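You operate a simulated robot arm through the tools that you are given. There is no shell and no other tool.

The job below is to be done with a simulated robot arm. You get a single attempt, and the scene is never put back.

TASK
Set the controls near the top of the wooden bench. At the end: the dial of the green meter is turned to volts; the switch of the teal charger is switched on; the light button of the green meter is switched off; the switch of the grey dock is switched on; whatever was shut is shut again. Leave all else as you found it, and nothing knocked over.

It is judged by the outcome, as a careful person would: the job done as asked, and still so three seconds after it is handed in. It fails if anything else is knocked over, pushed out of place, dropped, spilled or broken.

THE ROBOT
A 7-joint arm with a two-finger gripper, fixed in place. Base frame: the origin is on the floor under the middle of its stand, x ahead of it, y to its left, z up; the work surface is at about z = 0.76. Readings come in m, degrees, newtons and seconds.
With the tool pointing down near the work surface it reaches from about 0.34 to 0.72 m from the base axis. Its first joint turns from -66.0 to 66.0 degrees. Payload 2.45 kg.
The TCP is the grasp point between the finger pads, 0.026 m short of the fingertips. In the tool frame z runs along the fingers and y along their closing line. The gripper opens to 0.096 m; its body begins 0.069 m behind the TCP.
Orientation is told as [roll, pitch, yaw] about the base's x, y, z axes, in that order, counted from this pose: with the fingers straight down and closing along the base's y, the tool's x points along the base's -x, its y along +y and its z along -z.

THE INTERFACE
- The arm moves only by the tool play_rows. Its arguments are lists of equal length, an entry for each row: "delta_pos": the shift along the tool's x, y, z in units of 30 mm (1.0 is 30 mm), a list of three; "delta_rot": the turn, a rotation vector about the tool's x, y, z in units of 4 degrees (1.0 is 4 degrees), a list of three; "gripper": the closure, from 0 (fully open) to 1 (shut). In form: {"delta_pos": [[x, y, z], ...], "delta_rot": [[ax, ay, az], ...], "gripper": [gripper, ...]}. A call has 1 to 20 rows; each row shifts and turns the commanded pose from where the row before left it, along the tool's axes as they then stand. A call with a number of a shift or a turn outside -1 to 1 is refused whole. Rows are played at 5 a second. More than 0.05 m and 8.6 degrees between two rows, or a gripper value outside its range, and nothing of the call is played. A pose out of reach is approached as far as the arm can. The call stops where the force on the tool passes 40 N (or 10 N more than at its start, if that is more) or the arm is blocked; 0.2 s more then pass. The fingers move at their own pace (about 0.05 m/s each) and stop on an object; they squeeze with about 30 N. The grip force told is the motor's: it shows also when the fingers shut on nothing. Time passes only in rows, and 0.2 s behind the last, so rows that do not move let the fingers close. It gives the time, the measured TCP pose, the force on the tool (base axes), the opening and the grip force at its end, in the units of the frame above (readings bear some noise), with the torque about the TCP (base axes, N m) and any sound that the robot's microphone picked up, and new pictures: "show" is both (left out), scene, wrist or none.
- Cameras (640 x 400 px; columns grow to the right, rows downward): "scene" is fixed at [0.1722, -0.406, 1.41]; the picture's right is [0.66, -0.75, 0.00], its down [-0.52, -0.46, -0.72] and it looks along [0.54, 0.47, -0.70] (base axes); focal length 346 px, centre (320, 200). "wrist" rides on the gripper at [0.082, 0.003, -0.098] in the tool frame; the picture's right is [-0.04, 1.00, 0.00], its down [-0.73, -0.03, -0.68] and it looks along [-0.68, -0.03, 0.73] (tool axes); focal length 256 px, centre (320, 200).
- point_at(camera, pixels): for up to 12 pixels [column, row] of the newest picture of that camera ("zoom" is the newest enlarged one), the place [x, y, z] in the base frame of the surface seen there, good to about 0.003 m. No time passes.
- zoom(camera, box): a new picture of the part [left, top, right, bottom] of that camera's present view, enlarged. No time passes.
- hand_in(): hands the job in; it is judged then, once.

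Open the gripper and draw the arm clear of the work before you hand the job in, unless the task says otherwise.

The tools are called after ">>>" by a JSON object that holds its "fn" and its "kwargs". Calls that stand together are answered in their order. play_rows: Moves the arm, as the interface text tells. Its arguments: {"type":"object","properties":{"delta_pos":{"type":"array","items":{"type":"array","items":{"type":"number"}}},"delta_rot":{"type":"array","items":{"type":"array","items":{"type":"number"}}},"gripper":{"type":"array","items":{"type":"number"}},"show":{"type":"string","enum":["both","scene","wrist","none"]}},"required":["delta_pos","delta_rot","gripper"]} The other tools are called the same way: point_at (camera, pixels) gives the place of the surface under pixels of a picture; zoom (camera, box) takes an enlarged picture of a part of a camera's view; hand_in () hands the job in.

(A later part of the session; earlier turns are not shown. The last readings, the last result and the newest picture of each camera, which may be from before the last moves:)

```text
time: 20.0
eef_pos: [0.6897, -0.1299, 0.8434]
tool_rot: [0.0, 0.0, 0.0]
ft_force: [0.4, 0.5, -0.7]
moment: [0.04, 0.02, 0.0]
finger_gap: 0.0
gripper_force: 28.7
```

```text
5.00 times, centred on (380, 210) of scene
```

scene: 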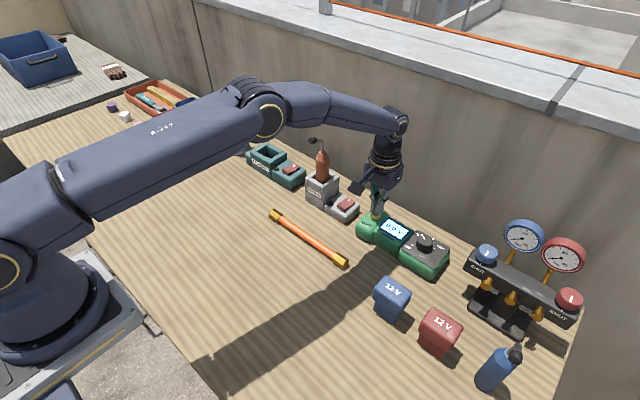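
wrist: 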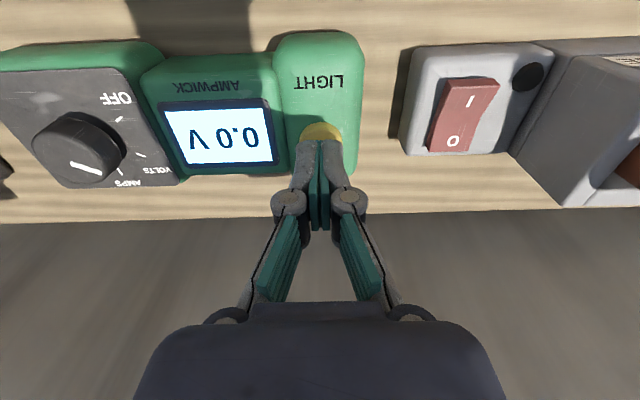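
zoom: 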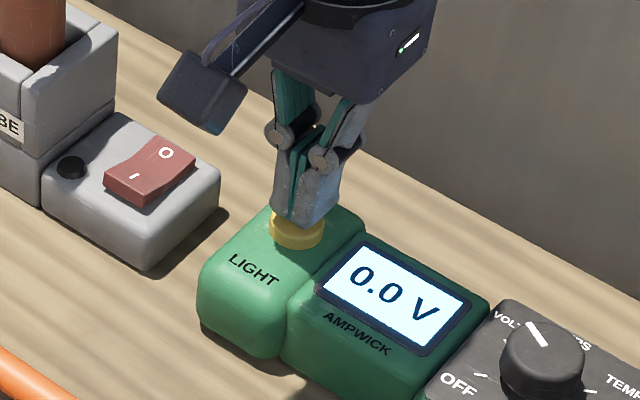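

The tips are ~5 mm above the button. I press slowly in ~2 mm rows and watch the force and the display.

>>> {"fn": "play_rows", "kwargs": {"delta_pos": [[0.08, 0.05, 0.07], [0, 0, 0.07], [0, 0, 0.06], [0, 0, 0.05], [0, 0, 0]], "delta_rot": [[0, 0, 0], [0, 0, 0], [0, 0, 0], [0, 0, 0], [0, 0, 0]], "gripper": [1, 1, 1, 1, 1], "show": "both"}}

>>> {"fn": "zoom", "kwargs": {"camera": "scene", "box": [330, 170, 430, 250]}}

```text
time: 21.2
eef_pos: [0.687, -0.126, 0.8348]
tool_rot: [0.0, 0.0, 0.0]
ft_force: [0.5, -0.2, 0.8]
moment: [-0.03, -0.01, 0.01]
finger_gap: 0.0058
gripper_force: 28.2
```

scene: 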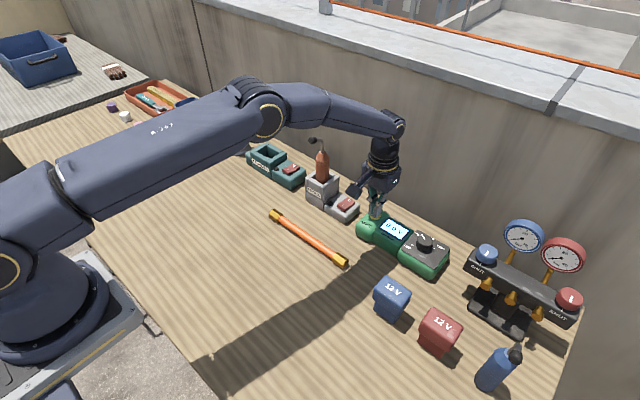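
wrist: 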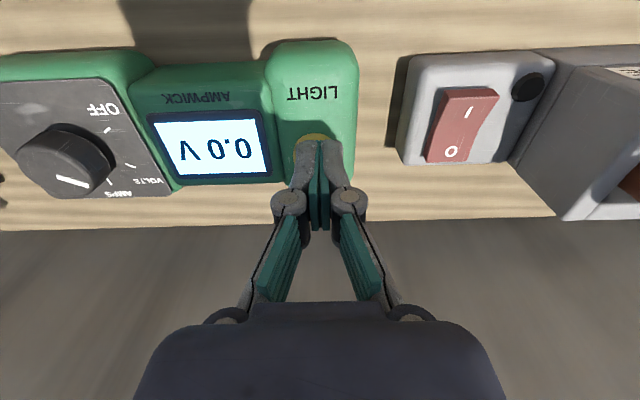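

```text
5.00 times, centred on (380, 210) of scene
```

zoom: 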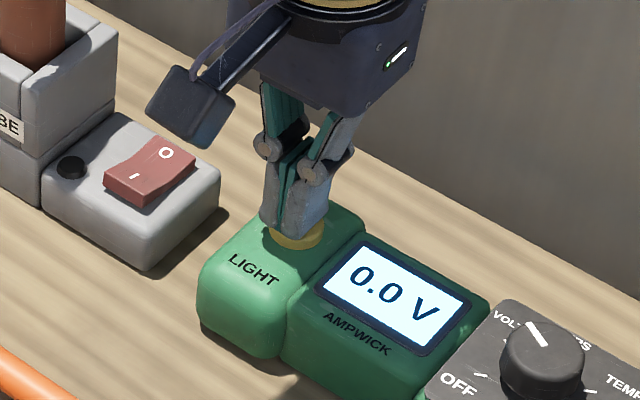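

Tip is now at z ≈ 0.809 with almost no force, but the finger gap reads 0.0058. I look closer at the tips and the button.

>>> {"fn": "zoom", "kwargs": {"camera": "wrist", "box": [260, 90, 380, 240]}}

>>> {"fn": "zoom", "kwargs": {"camera": "scene", "box": [360, 195, 400, 225]}}

```text
2.67 times, centred on (320, 165) of wrist
```

zoom: 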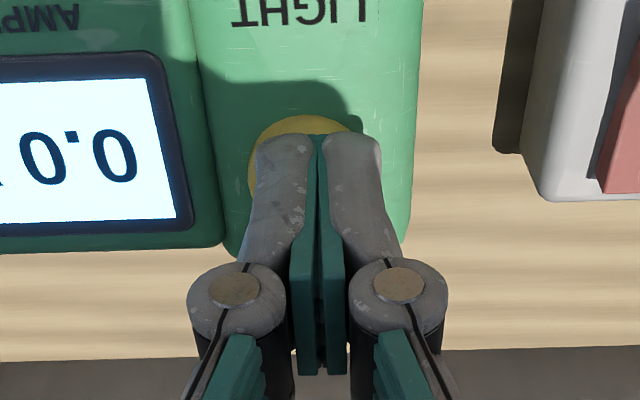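

```text
13.33 times, centred on (380, 210) of scene
```

zoom: 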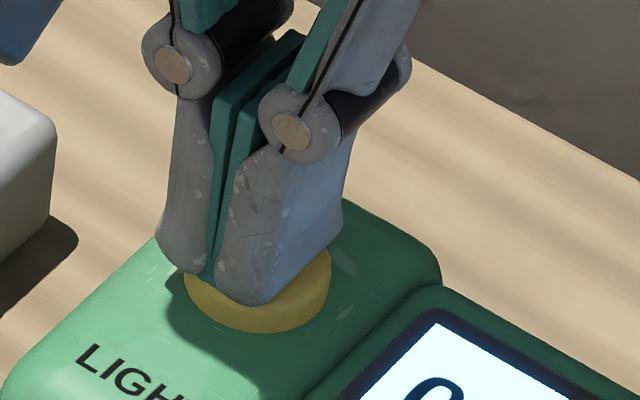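

The tips are right on the button with a little room left. I press further in ~1 mm rows.

>>> {"fn": "play_rows", "kwargs": {"delta_pos": [[0, -0.05, 0.04], [0, 0, 0.04], [0, 0, 0.04], [0, 0, 0]], "delta_rot": [[0, 0, 0], [0, 0, 0], [0, 0, 0], [0, 0, 0]], "gripper": [1, 1, 1, 1], "show": "both"}}

>>> {"fn": "zoom", "kwargs": {"camera": "scene", "box": [360, 195, 420, 245]}}

```text
time: 22.2
eef_pos: [0.6874, -0.1274, 0.8326]
tool_rot: [0.0, 0.0, 0.0]
ft_force: [1.7, -0.3, 1.9]
moment: [0.01, -0.01, -0.01]
finger_gap: 0.0059
gripper_force: 28.6
heard: click
```

scene: 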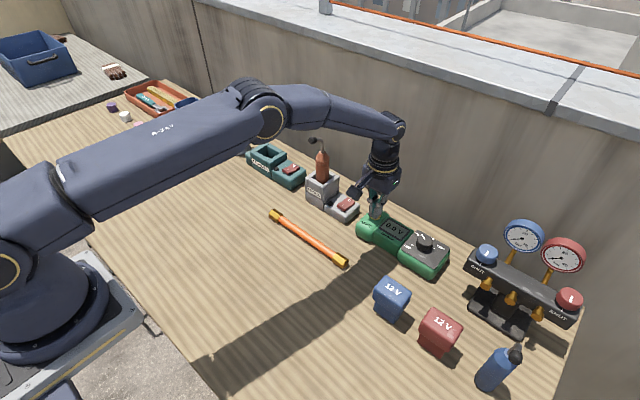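
wrist: 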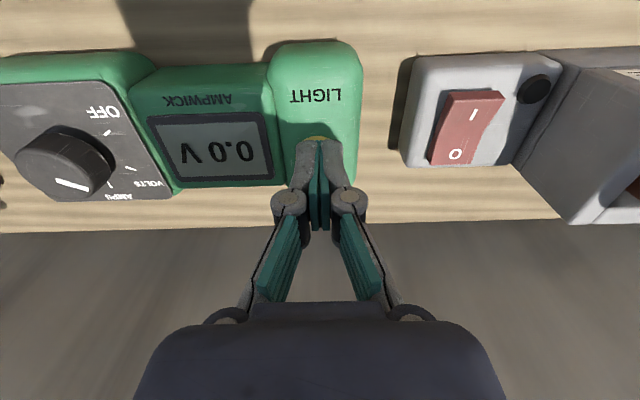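

```text
8.00 times, centred on (390, 220) of scene
```

zoom: 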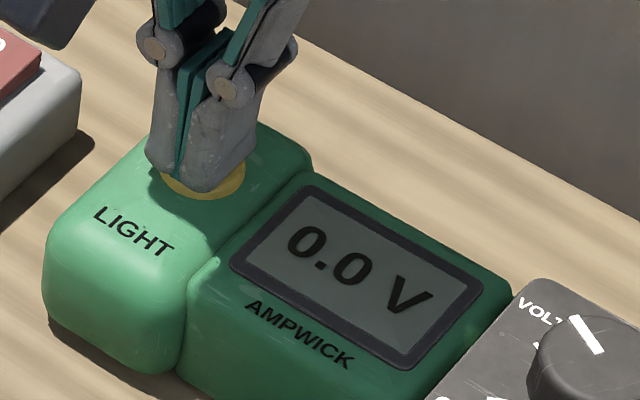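

A click was heard and the display's backlight went dark, so the light is now off. I lift straight up and check it stays off.

>>> {"fn": "play_rows", "kwargs": {"delta_pos": [[0, 0, -0.3], [0, 0, -0.7], [0, 0, -0.9], [0, 0, -0.9], [0, 0, 0]], "delta_rot": [[0, 0, 0], [0, 0, 0], [0, 0, 0], [0, 0, 0], [0, 0, 0]], "gripper": [1, 1, 1, 1, 1], "show": "both"}}

>>> {"fn": "zoom", "kwargs": {"camera": "wrist", "box": [60, 20, 500, 200]}}

```text
time: 23.4
eef_pos: [0.6865, -0.1264, 0.9164]
tool_rot: [0.1, 0.0, 0.0]
ft_force: [0.0, 1.3, 0.0]
moment: [0.03, 0.01, 0.05]
finger_gap: 0.0
gripper_force: 28.4
```

scene: 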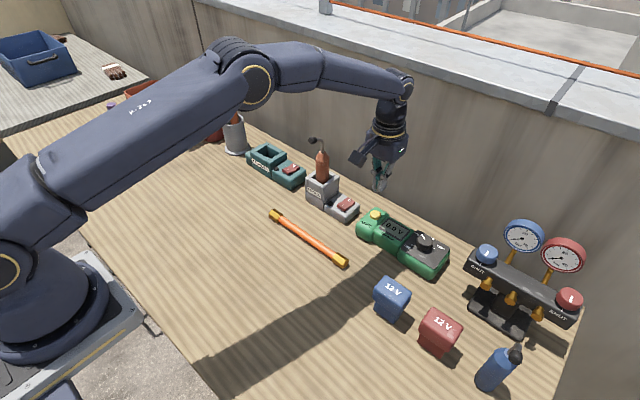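
wrist: 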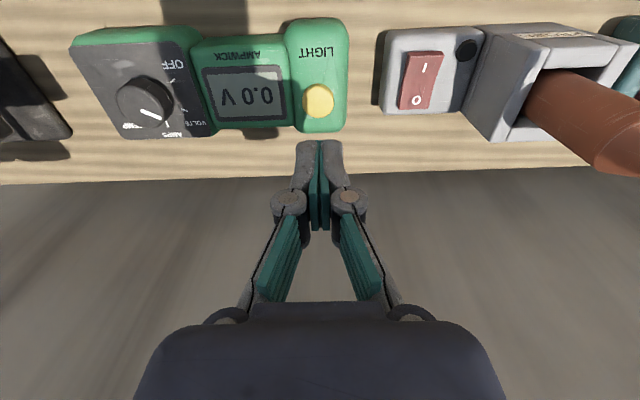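

```text
1.45 times, centred on (280, 110) of wrist
```

zoom: 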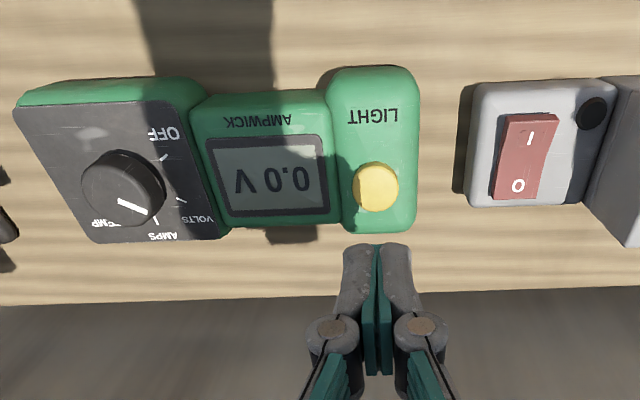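

The display stays dark at 0.0 V and the dial points to VOLTS. For the dock rocker I need the hand's width for clearance to the probe, so I measure the gripper body in the scene view.

>>> {"fn": "zoom", "kwargs": {"camera": "scene", "box": [340, 100, 440, 200]}}

>>> {"fn": "point_at", "kwargs": {"camera": "scene", "pixels": [[360, 158], [352, 155], [366, 162], [372, 150], [385, 160], [401, 155], [408, 145], [375, 130], [404, 130], [357, 150], [397, 165], [380, 178]]}}

```text
4.00 times, centred on (390, 150) of scene
```

zoom: 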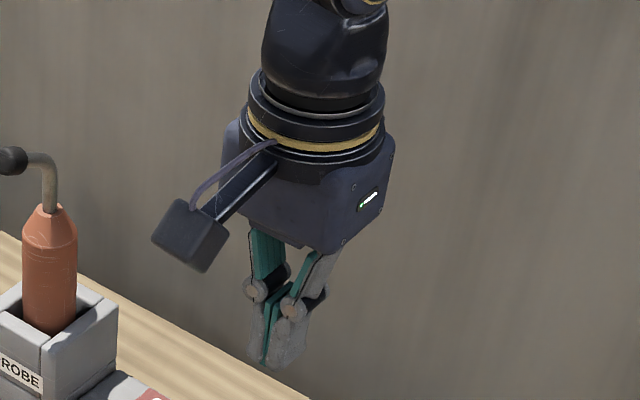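

```text
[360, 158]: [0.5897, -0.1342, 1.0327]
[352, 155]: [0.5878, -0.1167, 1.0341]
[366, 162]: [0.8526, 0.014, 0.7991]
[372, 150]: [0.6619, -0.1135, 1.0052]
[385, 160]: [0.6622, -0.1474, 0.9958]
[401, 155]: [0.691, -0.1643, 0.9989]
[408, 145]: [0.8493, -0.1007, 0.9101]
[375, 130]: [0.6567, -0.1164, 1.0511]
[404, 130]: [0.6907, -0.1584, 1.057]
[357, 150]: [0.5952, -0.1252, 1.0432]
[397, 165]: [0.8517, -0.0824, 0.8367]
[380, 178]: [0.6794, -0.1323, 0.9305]
```

The gripper body is only about ±0.04 wide, so at y -0.049 it clears the probe (y ≥ 0.014), and tilting the tips forward 20° keeps it further away. I tilt and move to hover over the near ("-") end of the dock rocker, at TCP z ≈ 0.886.

>>> {"fn": "play_rows", "kwargs": {"delta_pos": [[0, 0, 0], [0, 0, 0], [0, 0, 0], [0, 0, 0], [0, 0, 0], [0.2775, 0.645, 0.165], [0.2775, 0.645, 0.165], [0.2775, 0.645, 0.165], [0.2775, 0.645, 0.165], [0, 0, 0]], "delta_rot": [[0, -1, 0], [0, -1, 0], [0, -1, 0], [0, -1, 0], [0, -1, 0], [0, 0, 0], [0, 0, 0], [0, 0, 0], [0, 0, 0], [0, 0, 0]], "gripper": [1, 1, 1, 1, 1, 1, 1, 1, 1, 1], "show": "both"}}

>>> {"fn": "zoom", "kwargs": {"camera": "scene", "box": [290, 120, 410, 230]}}

```text
time: 25.6
eef_pos: [0.663, -0.0496, 0.8843]
tool_rot: [0.0, -20.1, 0.1]
ft_force: [0.7, 0.5, 0.6]
moment: [-0.02, 0.03, 0.01]
finger_gap: 0.0001
gripper_force: 28.6
```

scene: 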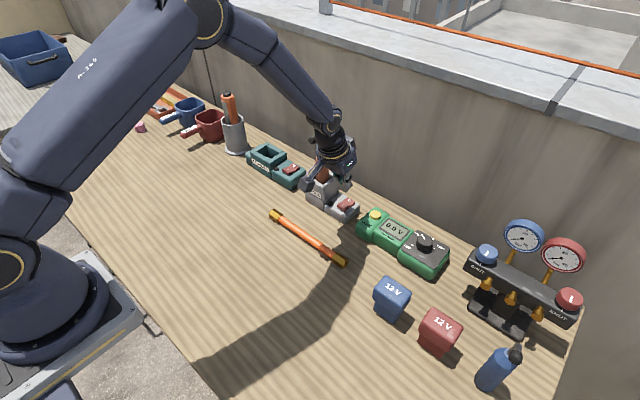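
wrist: 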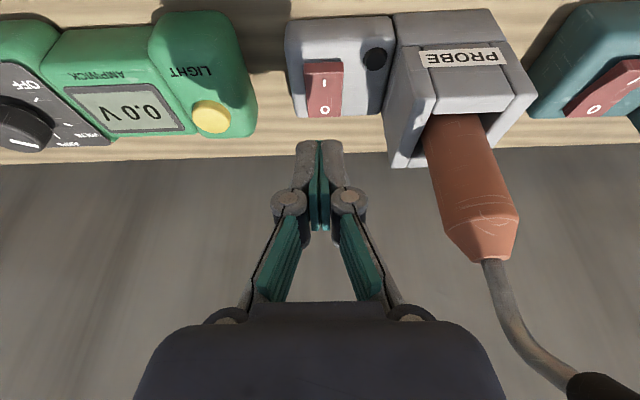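

```text
3.64 times, centred on (350, 175) of scene
```

zoom: 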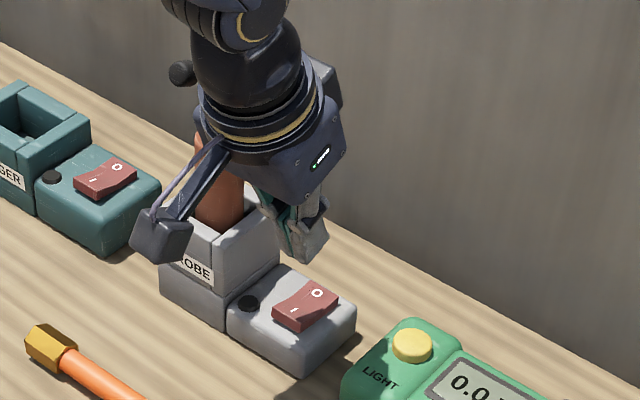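

The tips hover above the dock, clear of the probe (its bent tip is well to the right in the wrist view at (575,385)). I re-measure the rocker here: columns 305-343, rows 60-118.

>>> {"fn": "point_at", "kwargs": {"camera": "wrist", "pixels": [[325, 62], [325, 66], [325, 72], [324, 84], [324, 96], [323, 110], [322, 116], [307, 75], [341, 75], [325, 52], [376, 58], [300, 90]]}}

>>> {"fn": "zoom", "kwargs": {"camera": "wrist", "box": [270, 10, 400, 150]}}

```text
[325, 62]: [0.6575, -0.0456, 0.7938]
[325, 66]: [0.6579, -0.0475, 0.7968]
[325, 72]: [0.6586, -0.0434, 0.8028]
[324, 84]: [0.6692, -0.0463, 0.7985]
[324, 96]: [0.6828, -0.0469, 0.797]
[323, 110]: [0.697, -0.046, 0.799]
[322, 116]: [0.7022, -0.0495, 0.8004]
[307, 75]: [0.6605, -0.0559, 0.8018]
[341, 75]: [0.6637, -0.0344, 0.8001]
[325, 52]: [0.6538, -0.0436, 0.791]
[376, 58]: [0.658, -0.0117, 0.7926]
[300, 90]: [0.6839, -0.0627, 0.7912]
```

```text
2.86 times, centred on (335, 80) of wrist
```

zoom: 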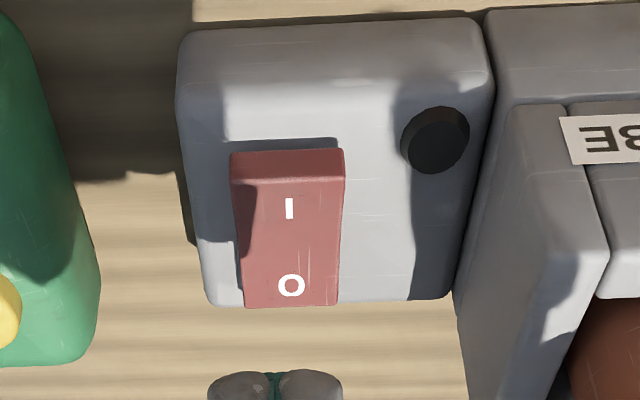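

The "-" end's top edge is at (0.6586, -0.046, 0.803). I descend to leave the tips about 5 mm above it.

>>> {"fn": "play_rows", "kwargs": {"delta_pos": [[0.2, 0.022, 0.51], [0.2, 0.022, 0.51], [0.2, 0.022, 0.51], [0, 0, 0]], "delta_rot": [[0, 0, 0], [0, 0, 0], [0, 0, 0], [0, 0, 0]], "gripper": [1, 1, 1, 1], "show": "both"}}

>>> {"fn": "zoom", "kwargs": {"camera": "scene", "box": [290, 140, 390, 230]}}

>>> {"fn": "zoom", "kwargs": {"camera": "wrist", "box": [260, 50, 420, 230]}}

```text
time: 26.6
eef_pos: [0.6618, -0.0457, 0.8362]
tool_rot: [0.0, -20.1, 0.0]
ft_force: [-0.8, -0.8, -0.5]
moment: [0.0, 0.01, -0.01]
finger_gap: 0.0
gripper_force: 28.1
```

scene: 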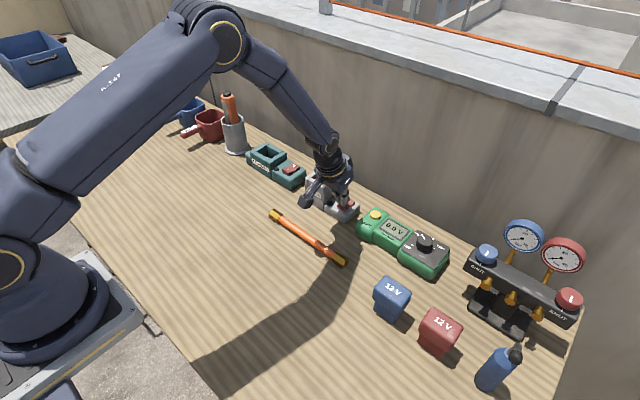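
wrist: 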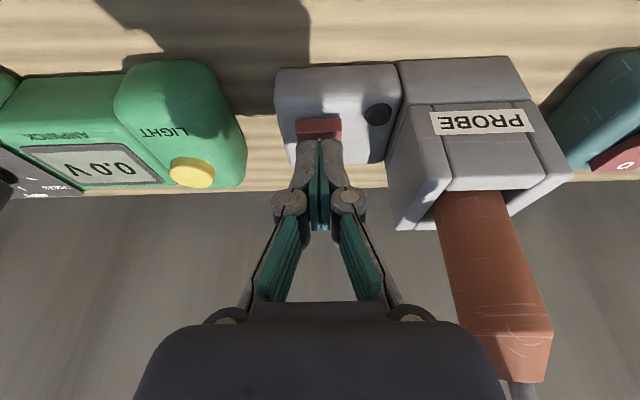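

```text
4.44 times, centred on (340, 185) of scene
```

zoom: 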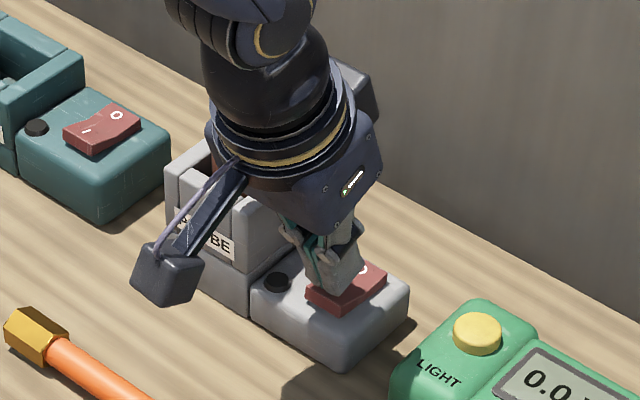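

```text
2.22 times, centred on (340, 140) of wrist
```

zoom: 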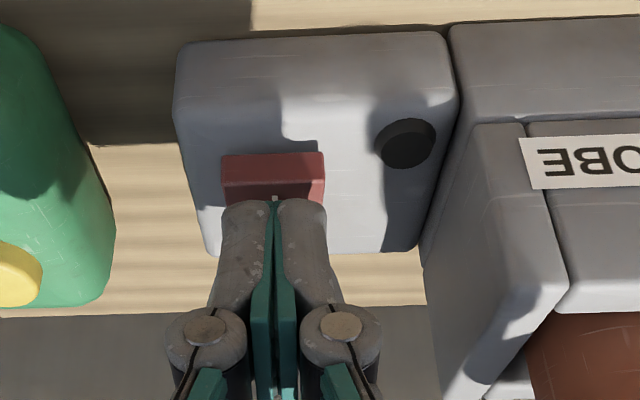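

The tips are just above the rocker's near end, nothing touching. I press straight down in 1.5 mm rows.

>>> {"fn": "play_rows", "kwargs": {"delta_pos": [[0.017, 0, 0.047], [0.017, 0, 0.047], [0.017, 0, 0.047], [0.017, 0, 0.047], [0.017, 0, 0.047], [0.017, 0, 0.047], [0, 0, 0]], "delta_rot": [[0, 0, 0], [0, 0, 0], [0, 0, 0], [0, 0, 0], [0, 0, 0], [0, 0, 0], [0, 0, 0]], "gripper": [1, 1, 1, 1, 1, 1, 1], "show": "both"}}

>>> {"fn": "zoom", "kwargs": {"camera": "wrist", "box": [260, 50, 420, 230]}}

```text
time: 28.2
eef_pos: [0.6593, -0.0476, 0.8277]
tool_rot: [-0.1, -20.0, -0.1]
ft_force: [0.0, 0.0, 0.2]
moment: [0.03, 0.03, -0.02]
finger_gap: 0.0
gripper_force: 28.3
```

scene: 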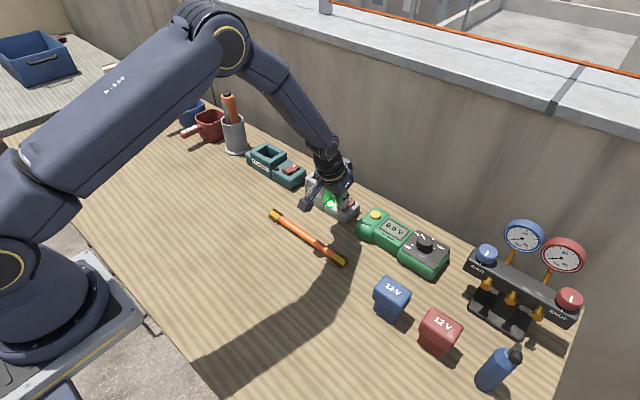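
wrist: 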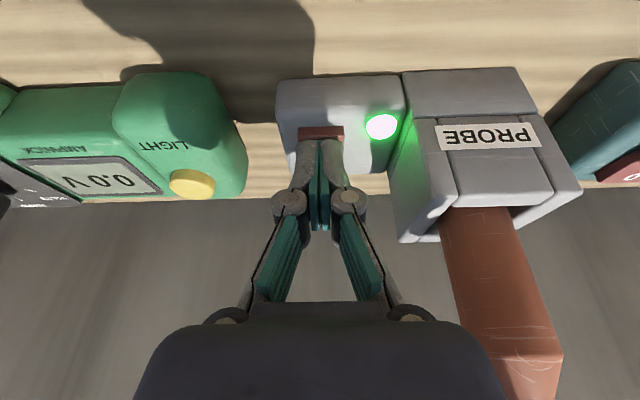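

```text
2.22 times, centred on (340, 140) of wrist
```

zoom: 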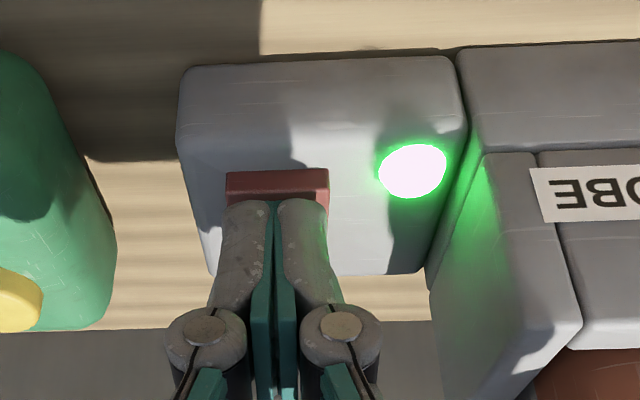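

The dock's lamp lit green: switched on. I lift straight up 70 mm, then draw back towards the robot so I can pass in front of the probe.

>>> {"fn": "play_rows", "kwargs": {"delta_pos": [[-0.1, -0.1, -0.28], [-0.23, -0.1, -0.63], [-0.23, -0.1, -0.63], [-0.23, 0, -0.63], [0.94, 0, -0.342], [0.94, 0, -0.342], [0.94, 0, -0.342], [0.94, 0, -0.342], [0.94, 0, -0.342], [0, 0, 0]], "delta_rot": [[0, 0, 0], [0, 0, 0], [0, 0, 0], [0, 0, 0], [0, 0, 0], [0, 0, 0], [0, 0, 0], [0, 0, 0], [0, 0, 0], [0, 0, 0]], "gripper": [1, 1, 1, 1, 1, 1, 1, 1, 1, 1], "show": "both"}}

>>> {"fn": "zoom", "kwargs": {"camera": "scene", "box": [290, 140, 450, 290]}}

```text
time: 30.4
eef_pos: [0.5105, -0.0579, 0.8985]
tool_rot: [-0.1, -20.1, 0.0]
ft_force: [0.2, 0.3, 0.1]
moment: [0.0, -0.03, 0.02]
finger_gap: 0.0
gripper_force: 28.6
```

scene: 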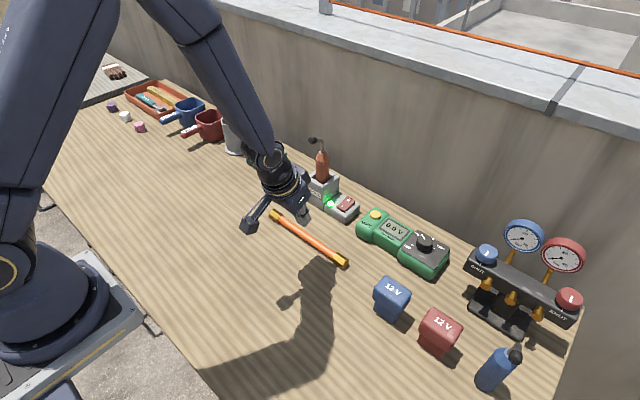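
wrist: 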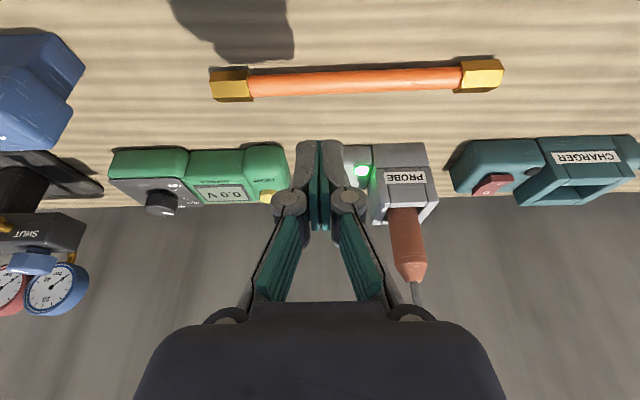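

```text
2.67 times, centred on (370, 215) of scene
```

zoom: 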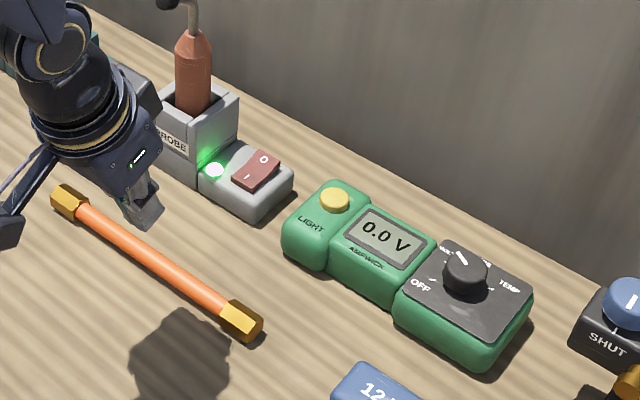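

Dock lamp green, meter dark at 0.0 V, probe standing. I slide across to y ≈ 0.14, in front of the charger.

>>> {"fn": "play_rows", "kwargs": {"delta_pos": [[0, 0.83, 0], [0, 0.83, 0], [0, 0.83, 0], [0, 0.83, 0], [0, 0.83, 0], [0, 0.83, 0], [0, 0.83, 0], [0, 0.83, 0], [0, 0, 0]], "delta_rot": [[0, 0, 0], [0, 0, 0], [0, 0, 0], [0, 0, 0], [0, 0, 0], [0, 0, 0], [0, 0, 0], [0, 0, 0], [0, 0, 0]], "gripper": [1, 1, 1, 1, 1, 1, 1, 1, 1], "show": "both"}}

>>> {"fn": "zoom", "kwargs": {"camera": "wrist", "box": [240, 120, 480, 260]}}

```text
time: 32.4
eef_pos: [0.5102, 0.1435, 0.8969]
tool_rot: [0.0, -19.9, -0.1]
ft_force: [-0.5, 0.9, 0.5]
moment: [0.0, -0.04, 0.0]
finger_gap: 0.0
gripper_force: 28.5
```

scene: 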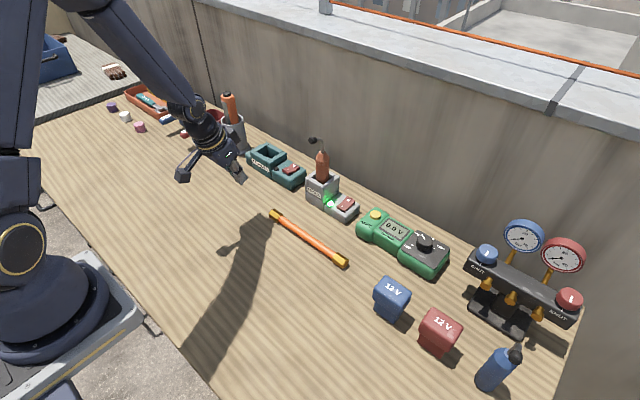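
wrist: 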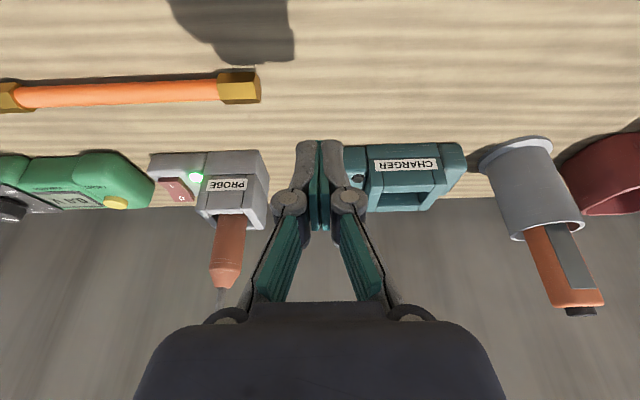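

```text
2.67 times, centred on (360, 190) of wrist
```

zoom: 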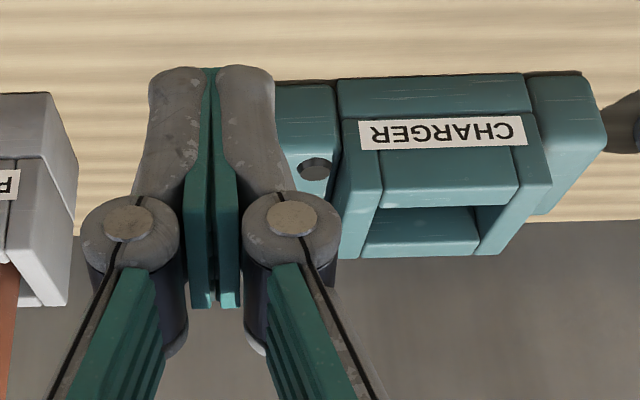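

Now the scene view of the charger at (285,168) is unobstructed. I measure its rocker and the tall charger body and knife holder beside it.

>>> {"fn": "zoom", "kwargs": {"camera": "scene", "box": [240, 135, 320, 195]}}

>>> {"fn": "point_at", "kwargs": {"camera": "scene", "pixels": [[286, 171], [284, 169], [288, 174], [291, 169], [295, 165], [299, 168], [277, 168], [270, 165], [268, 155], [283, 158], [281, 176], [296, 185]]}}

```text
6.67 times, centred on (280, 165) of scene
```

zoom: 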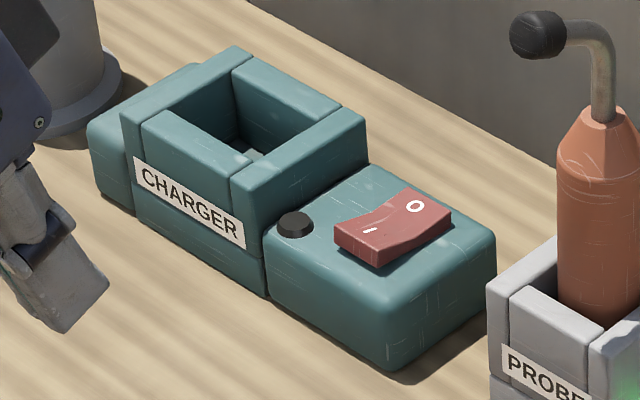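

```text
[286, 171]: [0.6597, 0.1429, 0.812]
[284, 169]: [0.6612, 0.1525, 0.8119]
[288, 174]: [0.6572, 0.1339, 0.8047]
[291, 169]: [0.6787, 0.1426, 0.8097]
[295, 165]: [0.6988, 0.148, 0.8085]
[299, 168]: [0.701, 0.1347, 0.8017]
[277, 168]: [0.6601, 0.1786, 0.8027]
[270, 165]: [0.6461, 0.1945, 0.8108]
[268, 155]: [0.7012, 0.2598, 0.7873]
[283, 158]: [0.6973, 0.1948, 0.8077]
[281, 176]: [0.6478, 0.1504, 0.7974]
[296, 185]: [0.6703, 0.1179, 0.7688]
```

The charger rocker's near ("-") edge is at about (0.659, 0.143, 0.812). I move forward over it with the same 20° tilt, holding the TCP at z ≈ 0.885.

>>> {"fn": "play_rows", "kwargs": {"delta_pos": [[-0.928, 0, 0.422], [-0.928, 0, 0.422], [-0.928, 0, 0.422], [-0.928, 0, 0.422], [-0.928, 0, 0.422], [0, 0, 0]], "delta_rot": [[0, 0, 0], [0, 0, 0], [0, 0, 0], [0, 0, 0], [0, 0, 0], [0, 0, 0]], "gripper": [1, 1, 1, 1, 1, 1], "show": "both"}}

>>> {"fn": "zoom", "kwargs": {"camera": "wrist", "box": [240, 20, 400, 160]}}

>>> {"fn": "point_at", "kwargs": {"camera": "wrist", "pixels": [[322, 62], [322, 68], [322, 74], [320, 84], [320, 96], [318, 110], [318, 116], [305, 80], [335, 80], [365, 70], [385, 75], [350, 60]]}}

```text
time: 33.8
eef_pos: [0.6662, 0.1432, 0.8858]
tool_rot: [0.0, -20.0, -0.1]
ft_force: [0.6, -0.8, 0.3]
moment: [-0.02, 0.0, -0.02]
finger_gap: 0.0
gripper_force: 28.6
```

scene: 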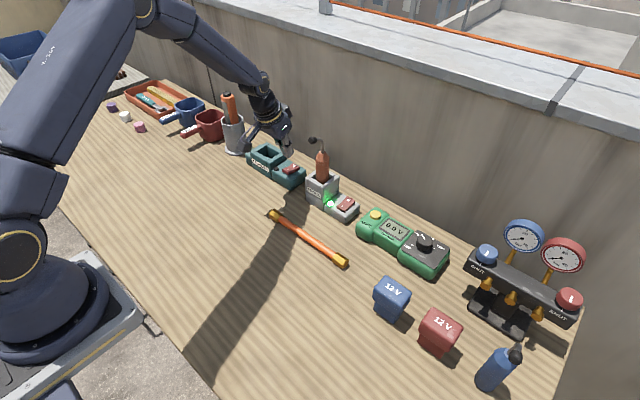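
wrist: 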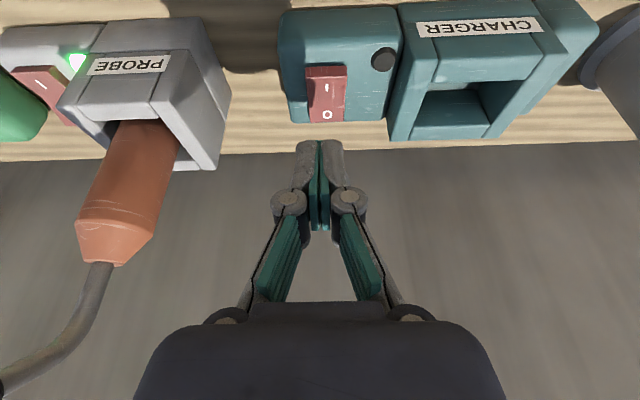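

```text
2.86 times, centred on (320, 90) of wrist
```

zoom: 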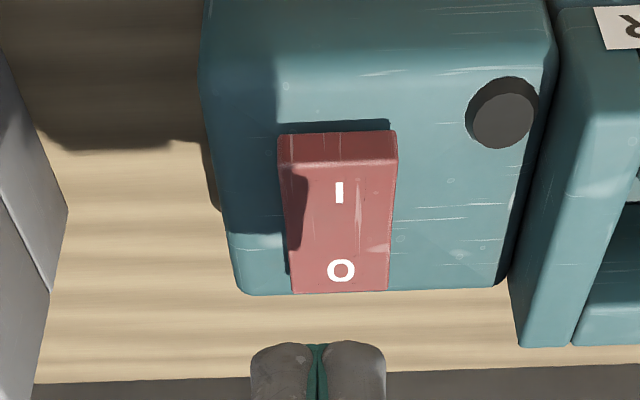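

```text
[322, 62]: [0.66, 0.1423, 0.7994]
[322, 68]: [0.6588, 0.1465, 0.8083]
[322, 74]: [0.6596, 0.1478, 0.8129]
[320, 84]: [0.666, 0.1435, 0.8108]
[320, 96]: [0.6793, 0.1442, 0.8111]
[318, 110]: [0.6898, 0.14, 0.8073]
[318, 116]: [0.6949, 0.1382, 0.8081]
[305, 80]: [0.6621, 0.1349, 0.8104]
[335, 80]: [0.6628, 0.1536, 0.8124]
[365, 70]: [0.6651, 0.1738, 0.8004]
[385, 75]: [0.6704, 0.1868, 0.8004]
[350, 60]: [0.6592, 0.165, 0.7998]
```

The "-" end's top edge is at (0.659, 0.146, 0.812). I descend to about 6 mm above it, shifting 4 mm back and 3 mm left.

>>> {"fn": "play_rows", "kwargs": {"delta_pos": [[0.195, 0.033, 0.416], [0.195, 0.033, 0.416], [0.195, 0.033, 0.416], [0, 0, 0]], "delta_rot": [[0, 0, 0], [0, 0, 0], [0, 0, 0], [0, 0, 0]], "gripper": [1, 1, 1, 1], "show": "both"}}

>>> {"fn": "zoom", "kwargs": {"camera": "wrist", "box": [240, 50, 400, 210]}}

>>> {"fn": "zoom", "kwargs": {"camera": "scene", "box": [240, 90, 340, 200]}}

```text
time: 34.8
eef_pos: [0.6584, 0.1456, 0.8433]
tool_rot: [0.0, -20.0, 0.0]
ft_force: [-0.5, 0.0, -0.7]
moment: [0.01, -0.04, 0.0]
finger_gap: 0.0002
gripper_force: 28.5
```

scene: 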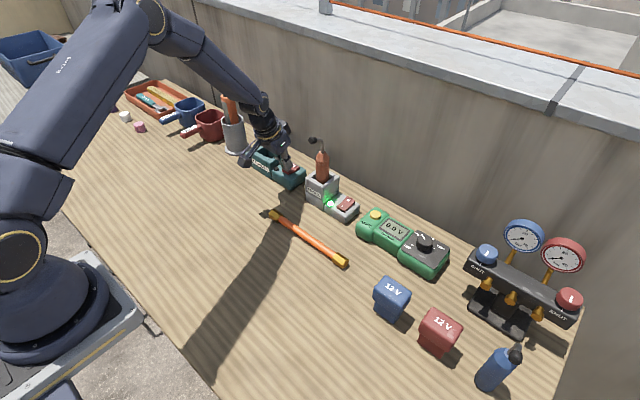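
wrist: 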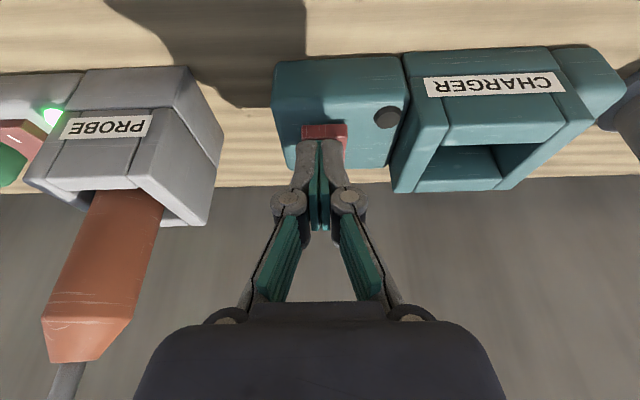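

```text
2.50 times, centred on (320, 130) of wrist
```

zoom: 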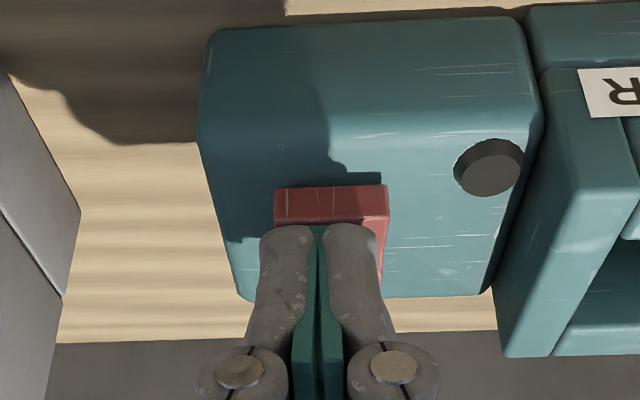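

```text
3.64 times, centred on (290, 145) of scene
```

zoom: 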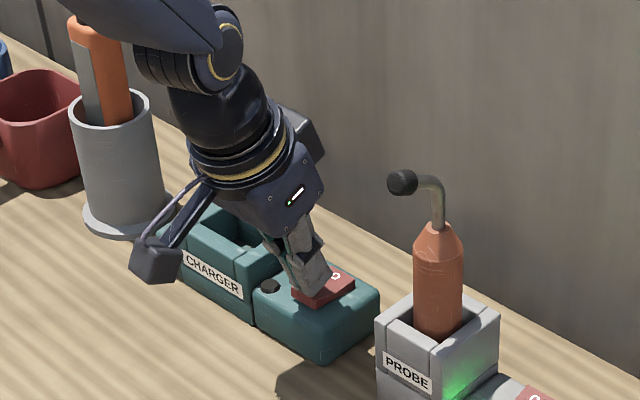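

The tips sit just above the near end, about 2.5 mm right of its middle. I shift 3 mm forward and 2.5 mm left, then press down in 1.5 mm rows.

>>> {"fn": "play_rows", "kwargs": {"delta_pos": [[-0.094, 0.083, 0.034], [0.017, 0, 0.047], [0.017, 0, 0.047], [0.017, 0, 0.047], [0.017, 0, 0.047], [0.017, 0, 0.047], [0, 0, 0]], "delta_rot": [[0, 0, 0], [0, 0, 0], [0, 0, 0], [0, 0, 0], [0, 0, 0], [0, 0, 0], [0, 0, 0]], "gripper": [1, 1, 1, 1, 1, 1, 1], "show": "both"}}

>>> {"fn": "zoom", "kwargs": {"camera": "wrist", "box": [240, 50, 400, 210]}}

```text
time: 36.4
eef_pos: [0.6614, 0.1477, 0.8373]
tool_rot: [0.0, -20.0, 0.0]
ft_force: [-0.6, -0.7, 0.3]
moment: [0.0, 0.03, -0.01]
finger_gap: 0.0
gripper_force: 28.6
```

scene: 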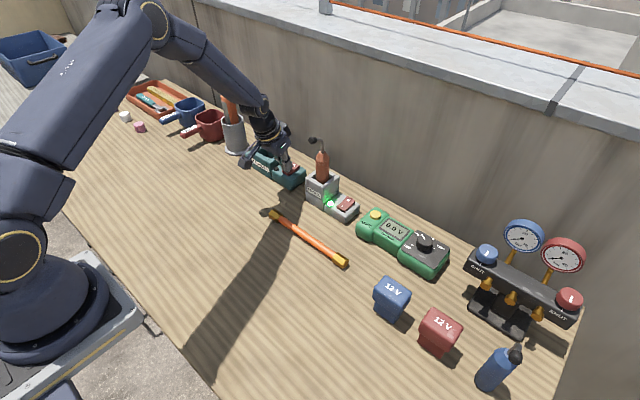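
wrist: 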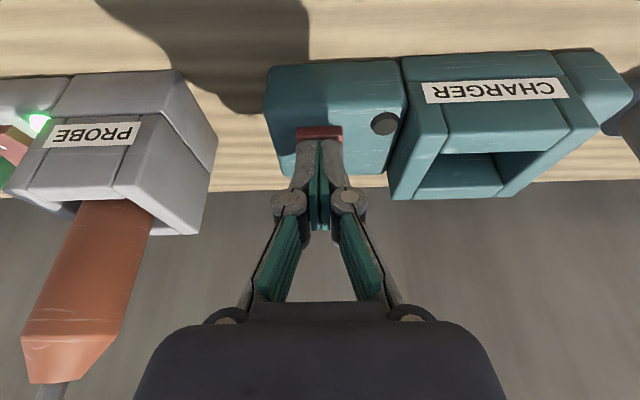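

```text
2.50 times, centred on (320, 130) of wrist
```

zoom: 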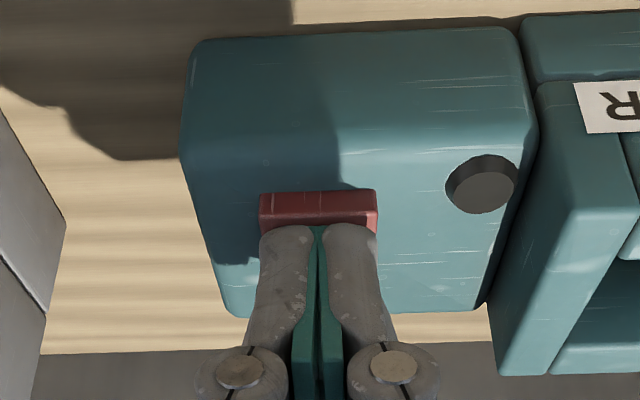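

The charger lamp at wrist (384,123) is still dark, and the force is near zero. I press a further ~4.5 mm in small rows.

>>> {"fn": "play_rows", "kwargs": {"delta_pos": [[0.017, 0, 0.047], [0.017, 0, 0.047], [0.017, 0, 0.047], [0, 0, 0]], "delta_rot": [[0, 0, 0], [0, 0, 0], [0, 0, 0], [0, 0, 0]], "gripper": [1, 1, 1, 1], "show": "both"}}

>>> {"fn": "zoom", "kwargs": {"camera": "wrist", "box": [240, 50, 400, 210]}}

```text
time: 37.2
eef_pos: [0.6643, 0.1496, 0.8361]
tool_rot: [0.0, -20.2, -0.1]
ft_force: [-7.2, -1.0, 12.5]
moment: [-0.03, 0.22, 0.0]
finger_gap: 0.0058
gripper_force: 28.4
stopped in row 4: the force on the tool passed its limit at 44 N (the readings are from after the stop); the commanded pose is now the measured one
```

scene: 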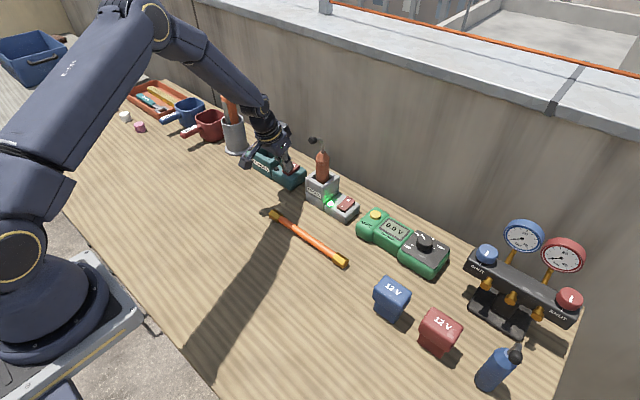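
wrist: 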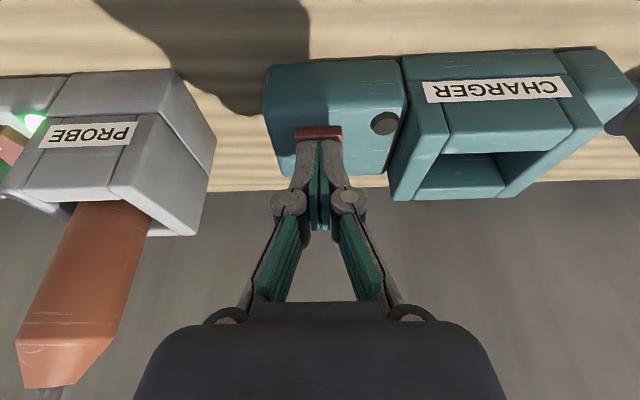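

```text
2.50 times, centred on (320, 130) of wrist
```

zoom: 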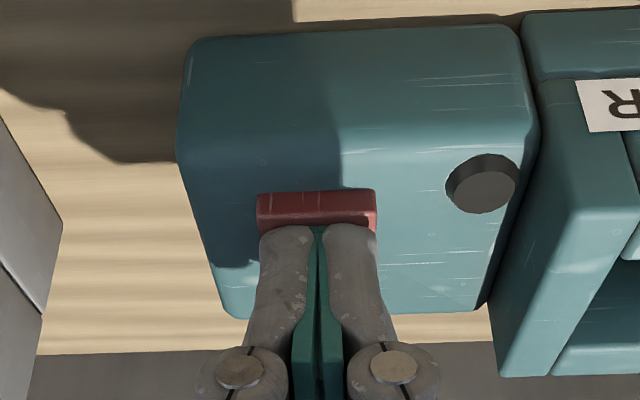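

The force passed 44 N without a lamp or click. I lift ~25 mm to look at the rocker's state before trying differently.

>>> {"fn": "play_rows", "kwargs": {"delta_pos": [[-0.1, 0, -0.28], [-0.2, 0, -0.55], [-0.2, 0, -0.55], [0, 0, 0]], "delta_rot": [[0, 0, 0], [0, 0, 0], [0, 0, 0], [0, 0, 0]], "gripper": [1, 1, 1, 1], "show": "both"}}

>>> {"fn": "zoom", "kwargs": {"camera": "wrist", "box": [250, 20, 420, 150]}}

>>> {"fn": "zoom", "kwargs": {"camera": "scene", "box": [250, 130, 330, 200]}}

```text
time: 38.2
eef_pos: [0.6633, 0.1471, 0.8788]
tool_rot: [-0.1, -20.0, -0.2]
ft_force: [0.4, -0.2, 0.4]
moment: [0.02, -0.01, 0.03]
finger_gap: 0.0
gripper_force: 28.6
```

scene: 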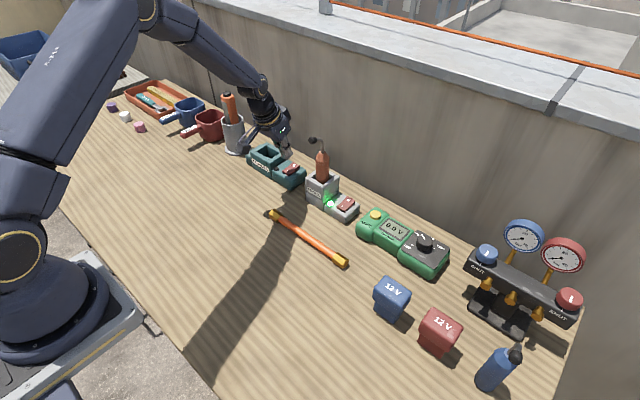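
wrist: 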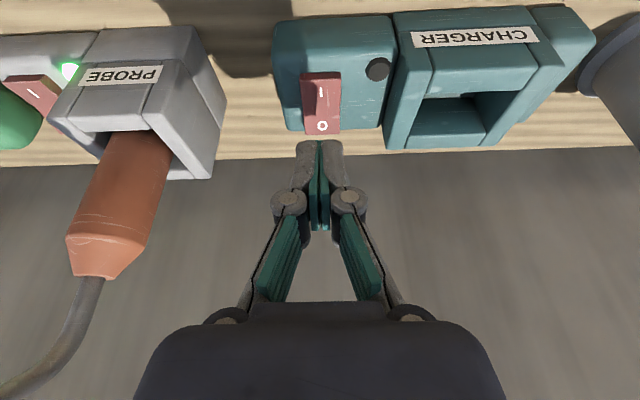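

```text
3.08 times, centred on (335, 85) of wrist
```

zoom: 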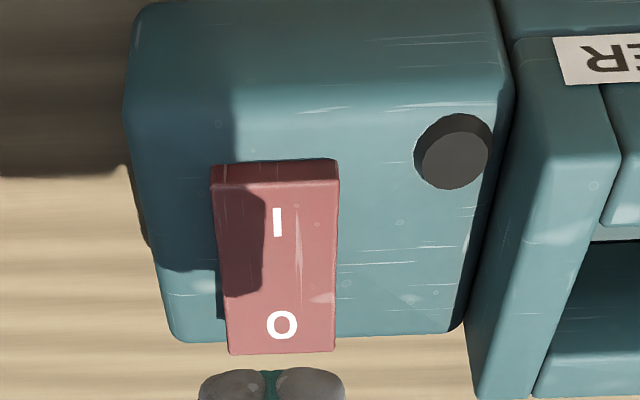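

```text
5.71 times, centred on (290, 165) of scene
```

zoom: 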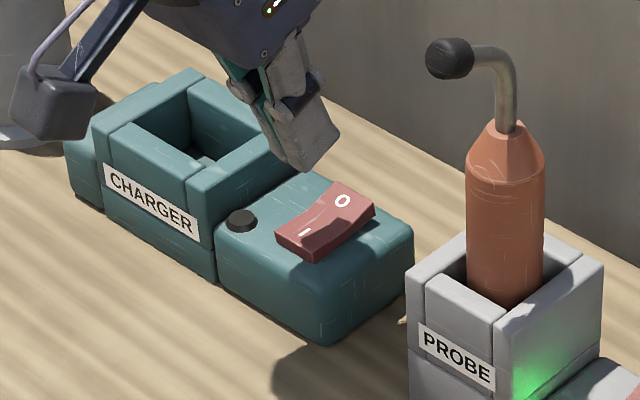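

The rocker looks changed: its O (far) end now stands proud in the wrist zoom (row 352) and the near face is thinner. I measure the heights of both ends here and compare to the dock's rocker.

>>> {"fn": "point_at", "kwargs": {"camera": "wrist", "pixels": [[320, 74], [320, 80], [320, 86], [320, 92], [320, 104], [321, 116], [321, 124], [322, 130], [323, 133], [350, 110], [377, 68]]}}

>>> {"fn": "zoom", "kwargs": {"camera": "scene", "box": [275, 155, 305, 185]}}

>>> {"fn": "zoom", "kwargs": {"camera": "scene", "box": [325, 190, 365, 220]}}

```text
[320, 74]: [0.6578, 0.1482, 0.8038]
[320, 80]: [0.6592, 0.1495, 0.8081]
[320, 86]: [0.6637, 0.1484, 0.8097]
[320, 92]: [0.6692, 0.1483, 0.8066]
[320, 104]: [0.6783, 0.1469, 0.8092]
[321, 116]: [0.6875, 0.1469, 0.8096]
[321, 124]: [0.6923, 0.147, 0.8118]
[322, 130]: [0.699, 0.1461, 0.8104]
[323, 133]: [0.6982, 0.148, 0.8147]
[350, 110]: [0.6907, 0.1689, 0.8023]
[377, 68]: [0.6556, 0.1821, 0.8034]
```

```text
13.33 times, centred on (290, 170) of scene
```

zoom: 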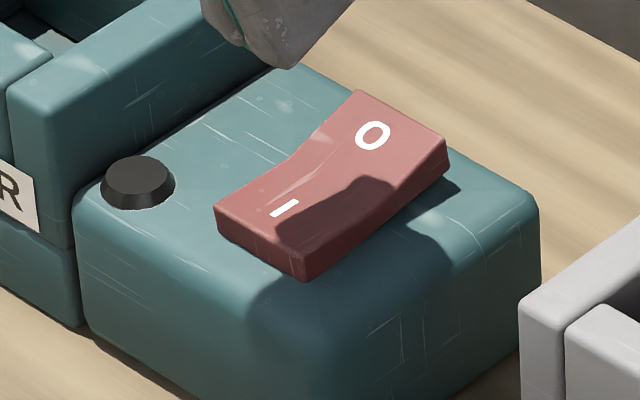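

```text
13.33 times, centred on (345, 205) of scene
```

zoom: 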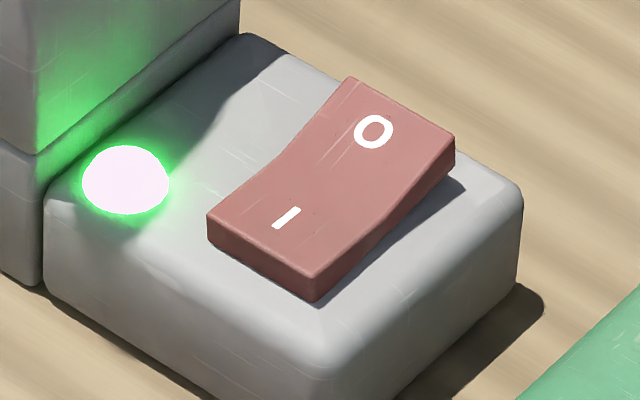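

Both rockers now look alike: near "-" end down, far O end up, though the charger's lamp stays dark (its bay is empty). I compare both tilts numerically to be sure the charger's rocker is fully over.

>>> {"fn": "point_at", "kwargs": {"camera": "zoom", "pixels": [[225, 215], [260, 240], [300, 268], [360, 90], [400, 115], [440, 140], [315, 180], [420, 230], [330, 320]]}}

>>> {"fn": "zoom", "kwargs": {"camera": "scene", "box": [275, 155, 305, 185]}}

```text
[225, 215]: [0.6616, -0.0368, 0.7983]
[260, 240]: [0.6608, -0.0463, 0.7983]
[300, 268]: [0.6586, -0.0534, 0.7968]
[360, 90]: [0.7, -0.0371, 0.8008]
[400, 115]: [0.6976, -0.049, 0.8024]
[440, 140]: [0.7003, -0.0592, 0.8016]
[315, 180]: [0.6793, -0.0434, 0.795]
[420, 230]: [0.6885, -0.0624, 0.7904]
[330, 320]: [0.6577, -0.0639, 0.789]
```

```text
13.33 times, centred on (290, 170) of scene
```

zoom: 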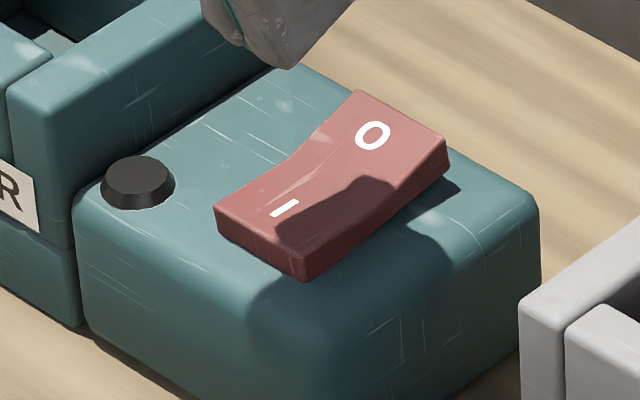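

>>> {"fn": "point_at", "kwargs": {"camera": "zoom", "pixels": [[230, 212], [260, 232], [300, 250], [360, 97], [395, 117], [435, 140], [310, 170], [430, 215], [300, 320]]}}

```text
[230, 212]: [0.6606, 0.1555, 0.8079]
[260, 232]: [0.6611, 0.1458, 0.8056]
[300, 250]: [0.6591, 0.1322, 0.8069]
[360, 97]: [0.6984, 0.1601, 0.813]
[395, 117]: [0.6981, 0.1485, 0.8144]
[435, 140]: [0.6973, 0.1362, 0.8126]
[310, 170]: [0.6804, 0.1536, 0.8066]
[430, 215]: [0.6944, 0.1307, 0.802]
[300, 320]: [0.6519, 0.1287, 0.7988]
```

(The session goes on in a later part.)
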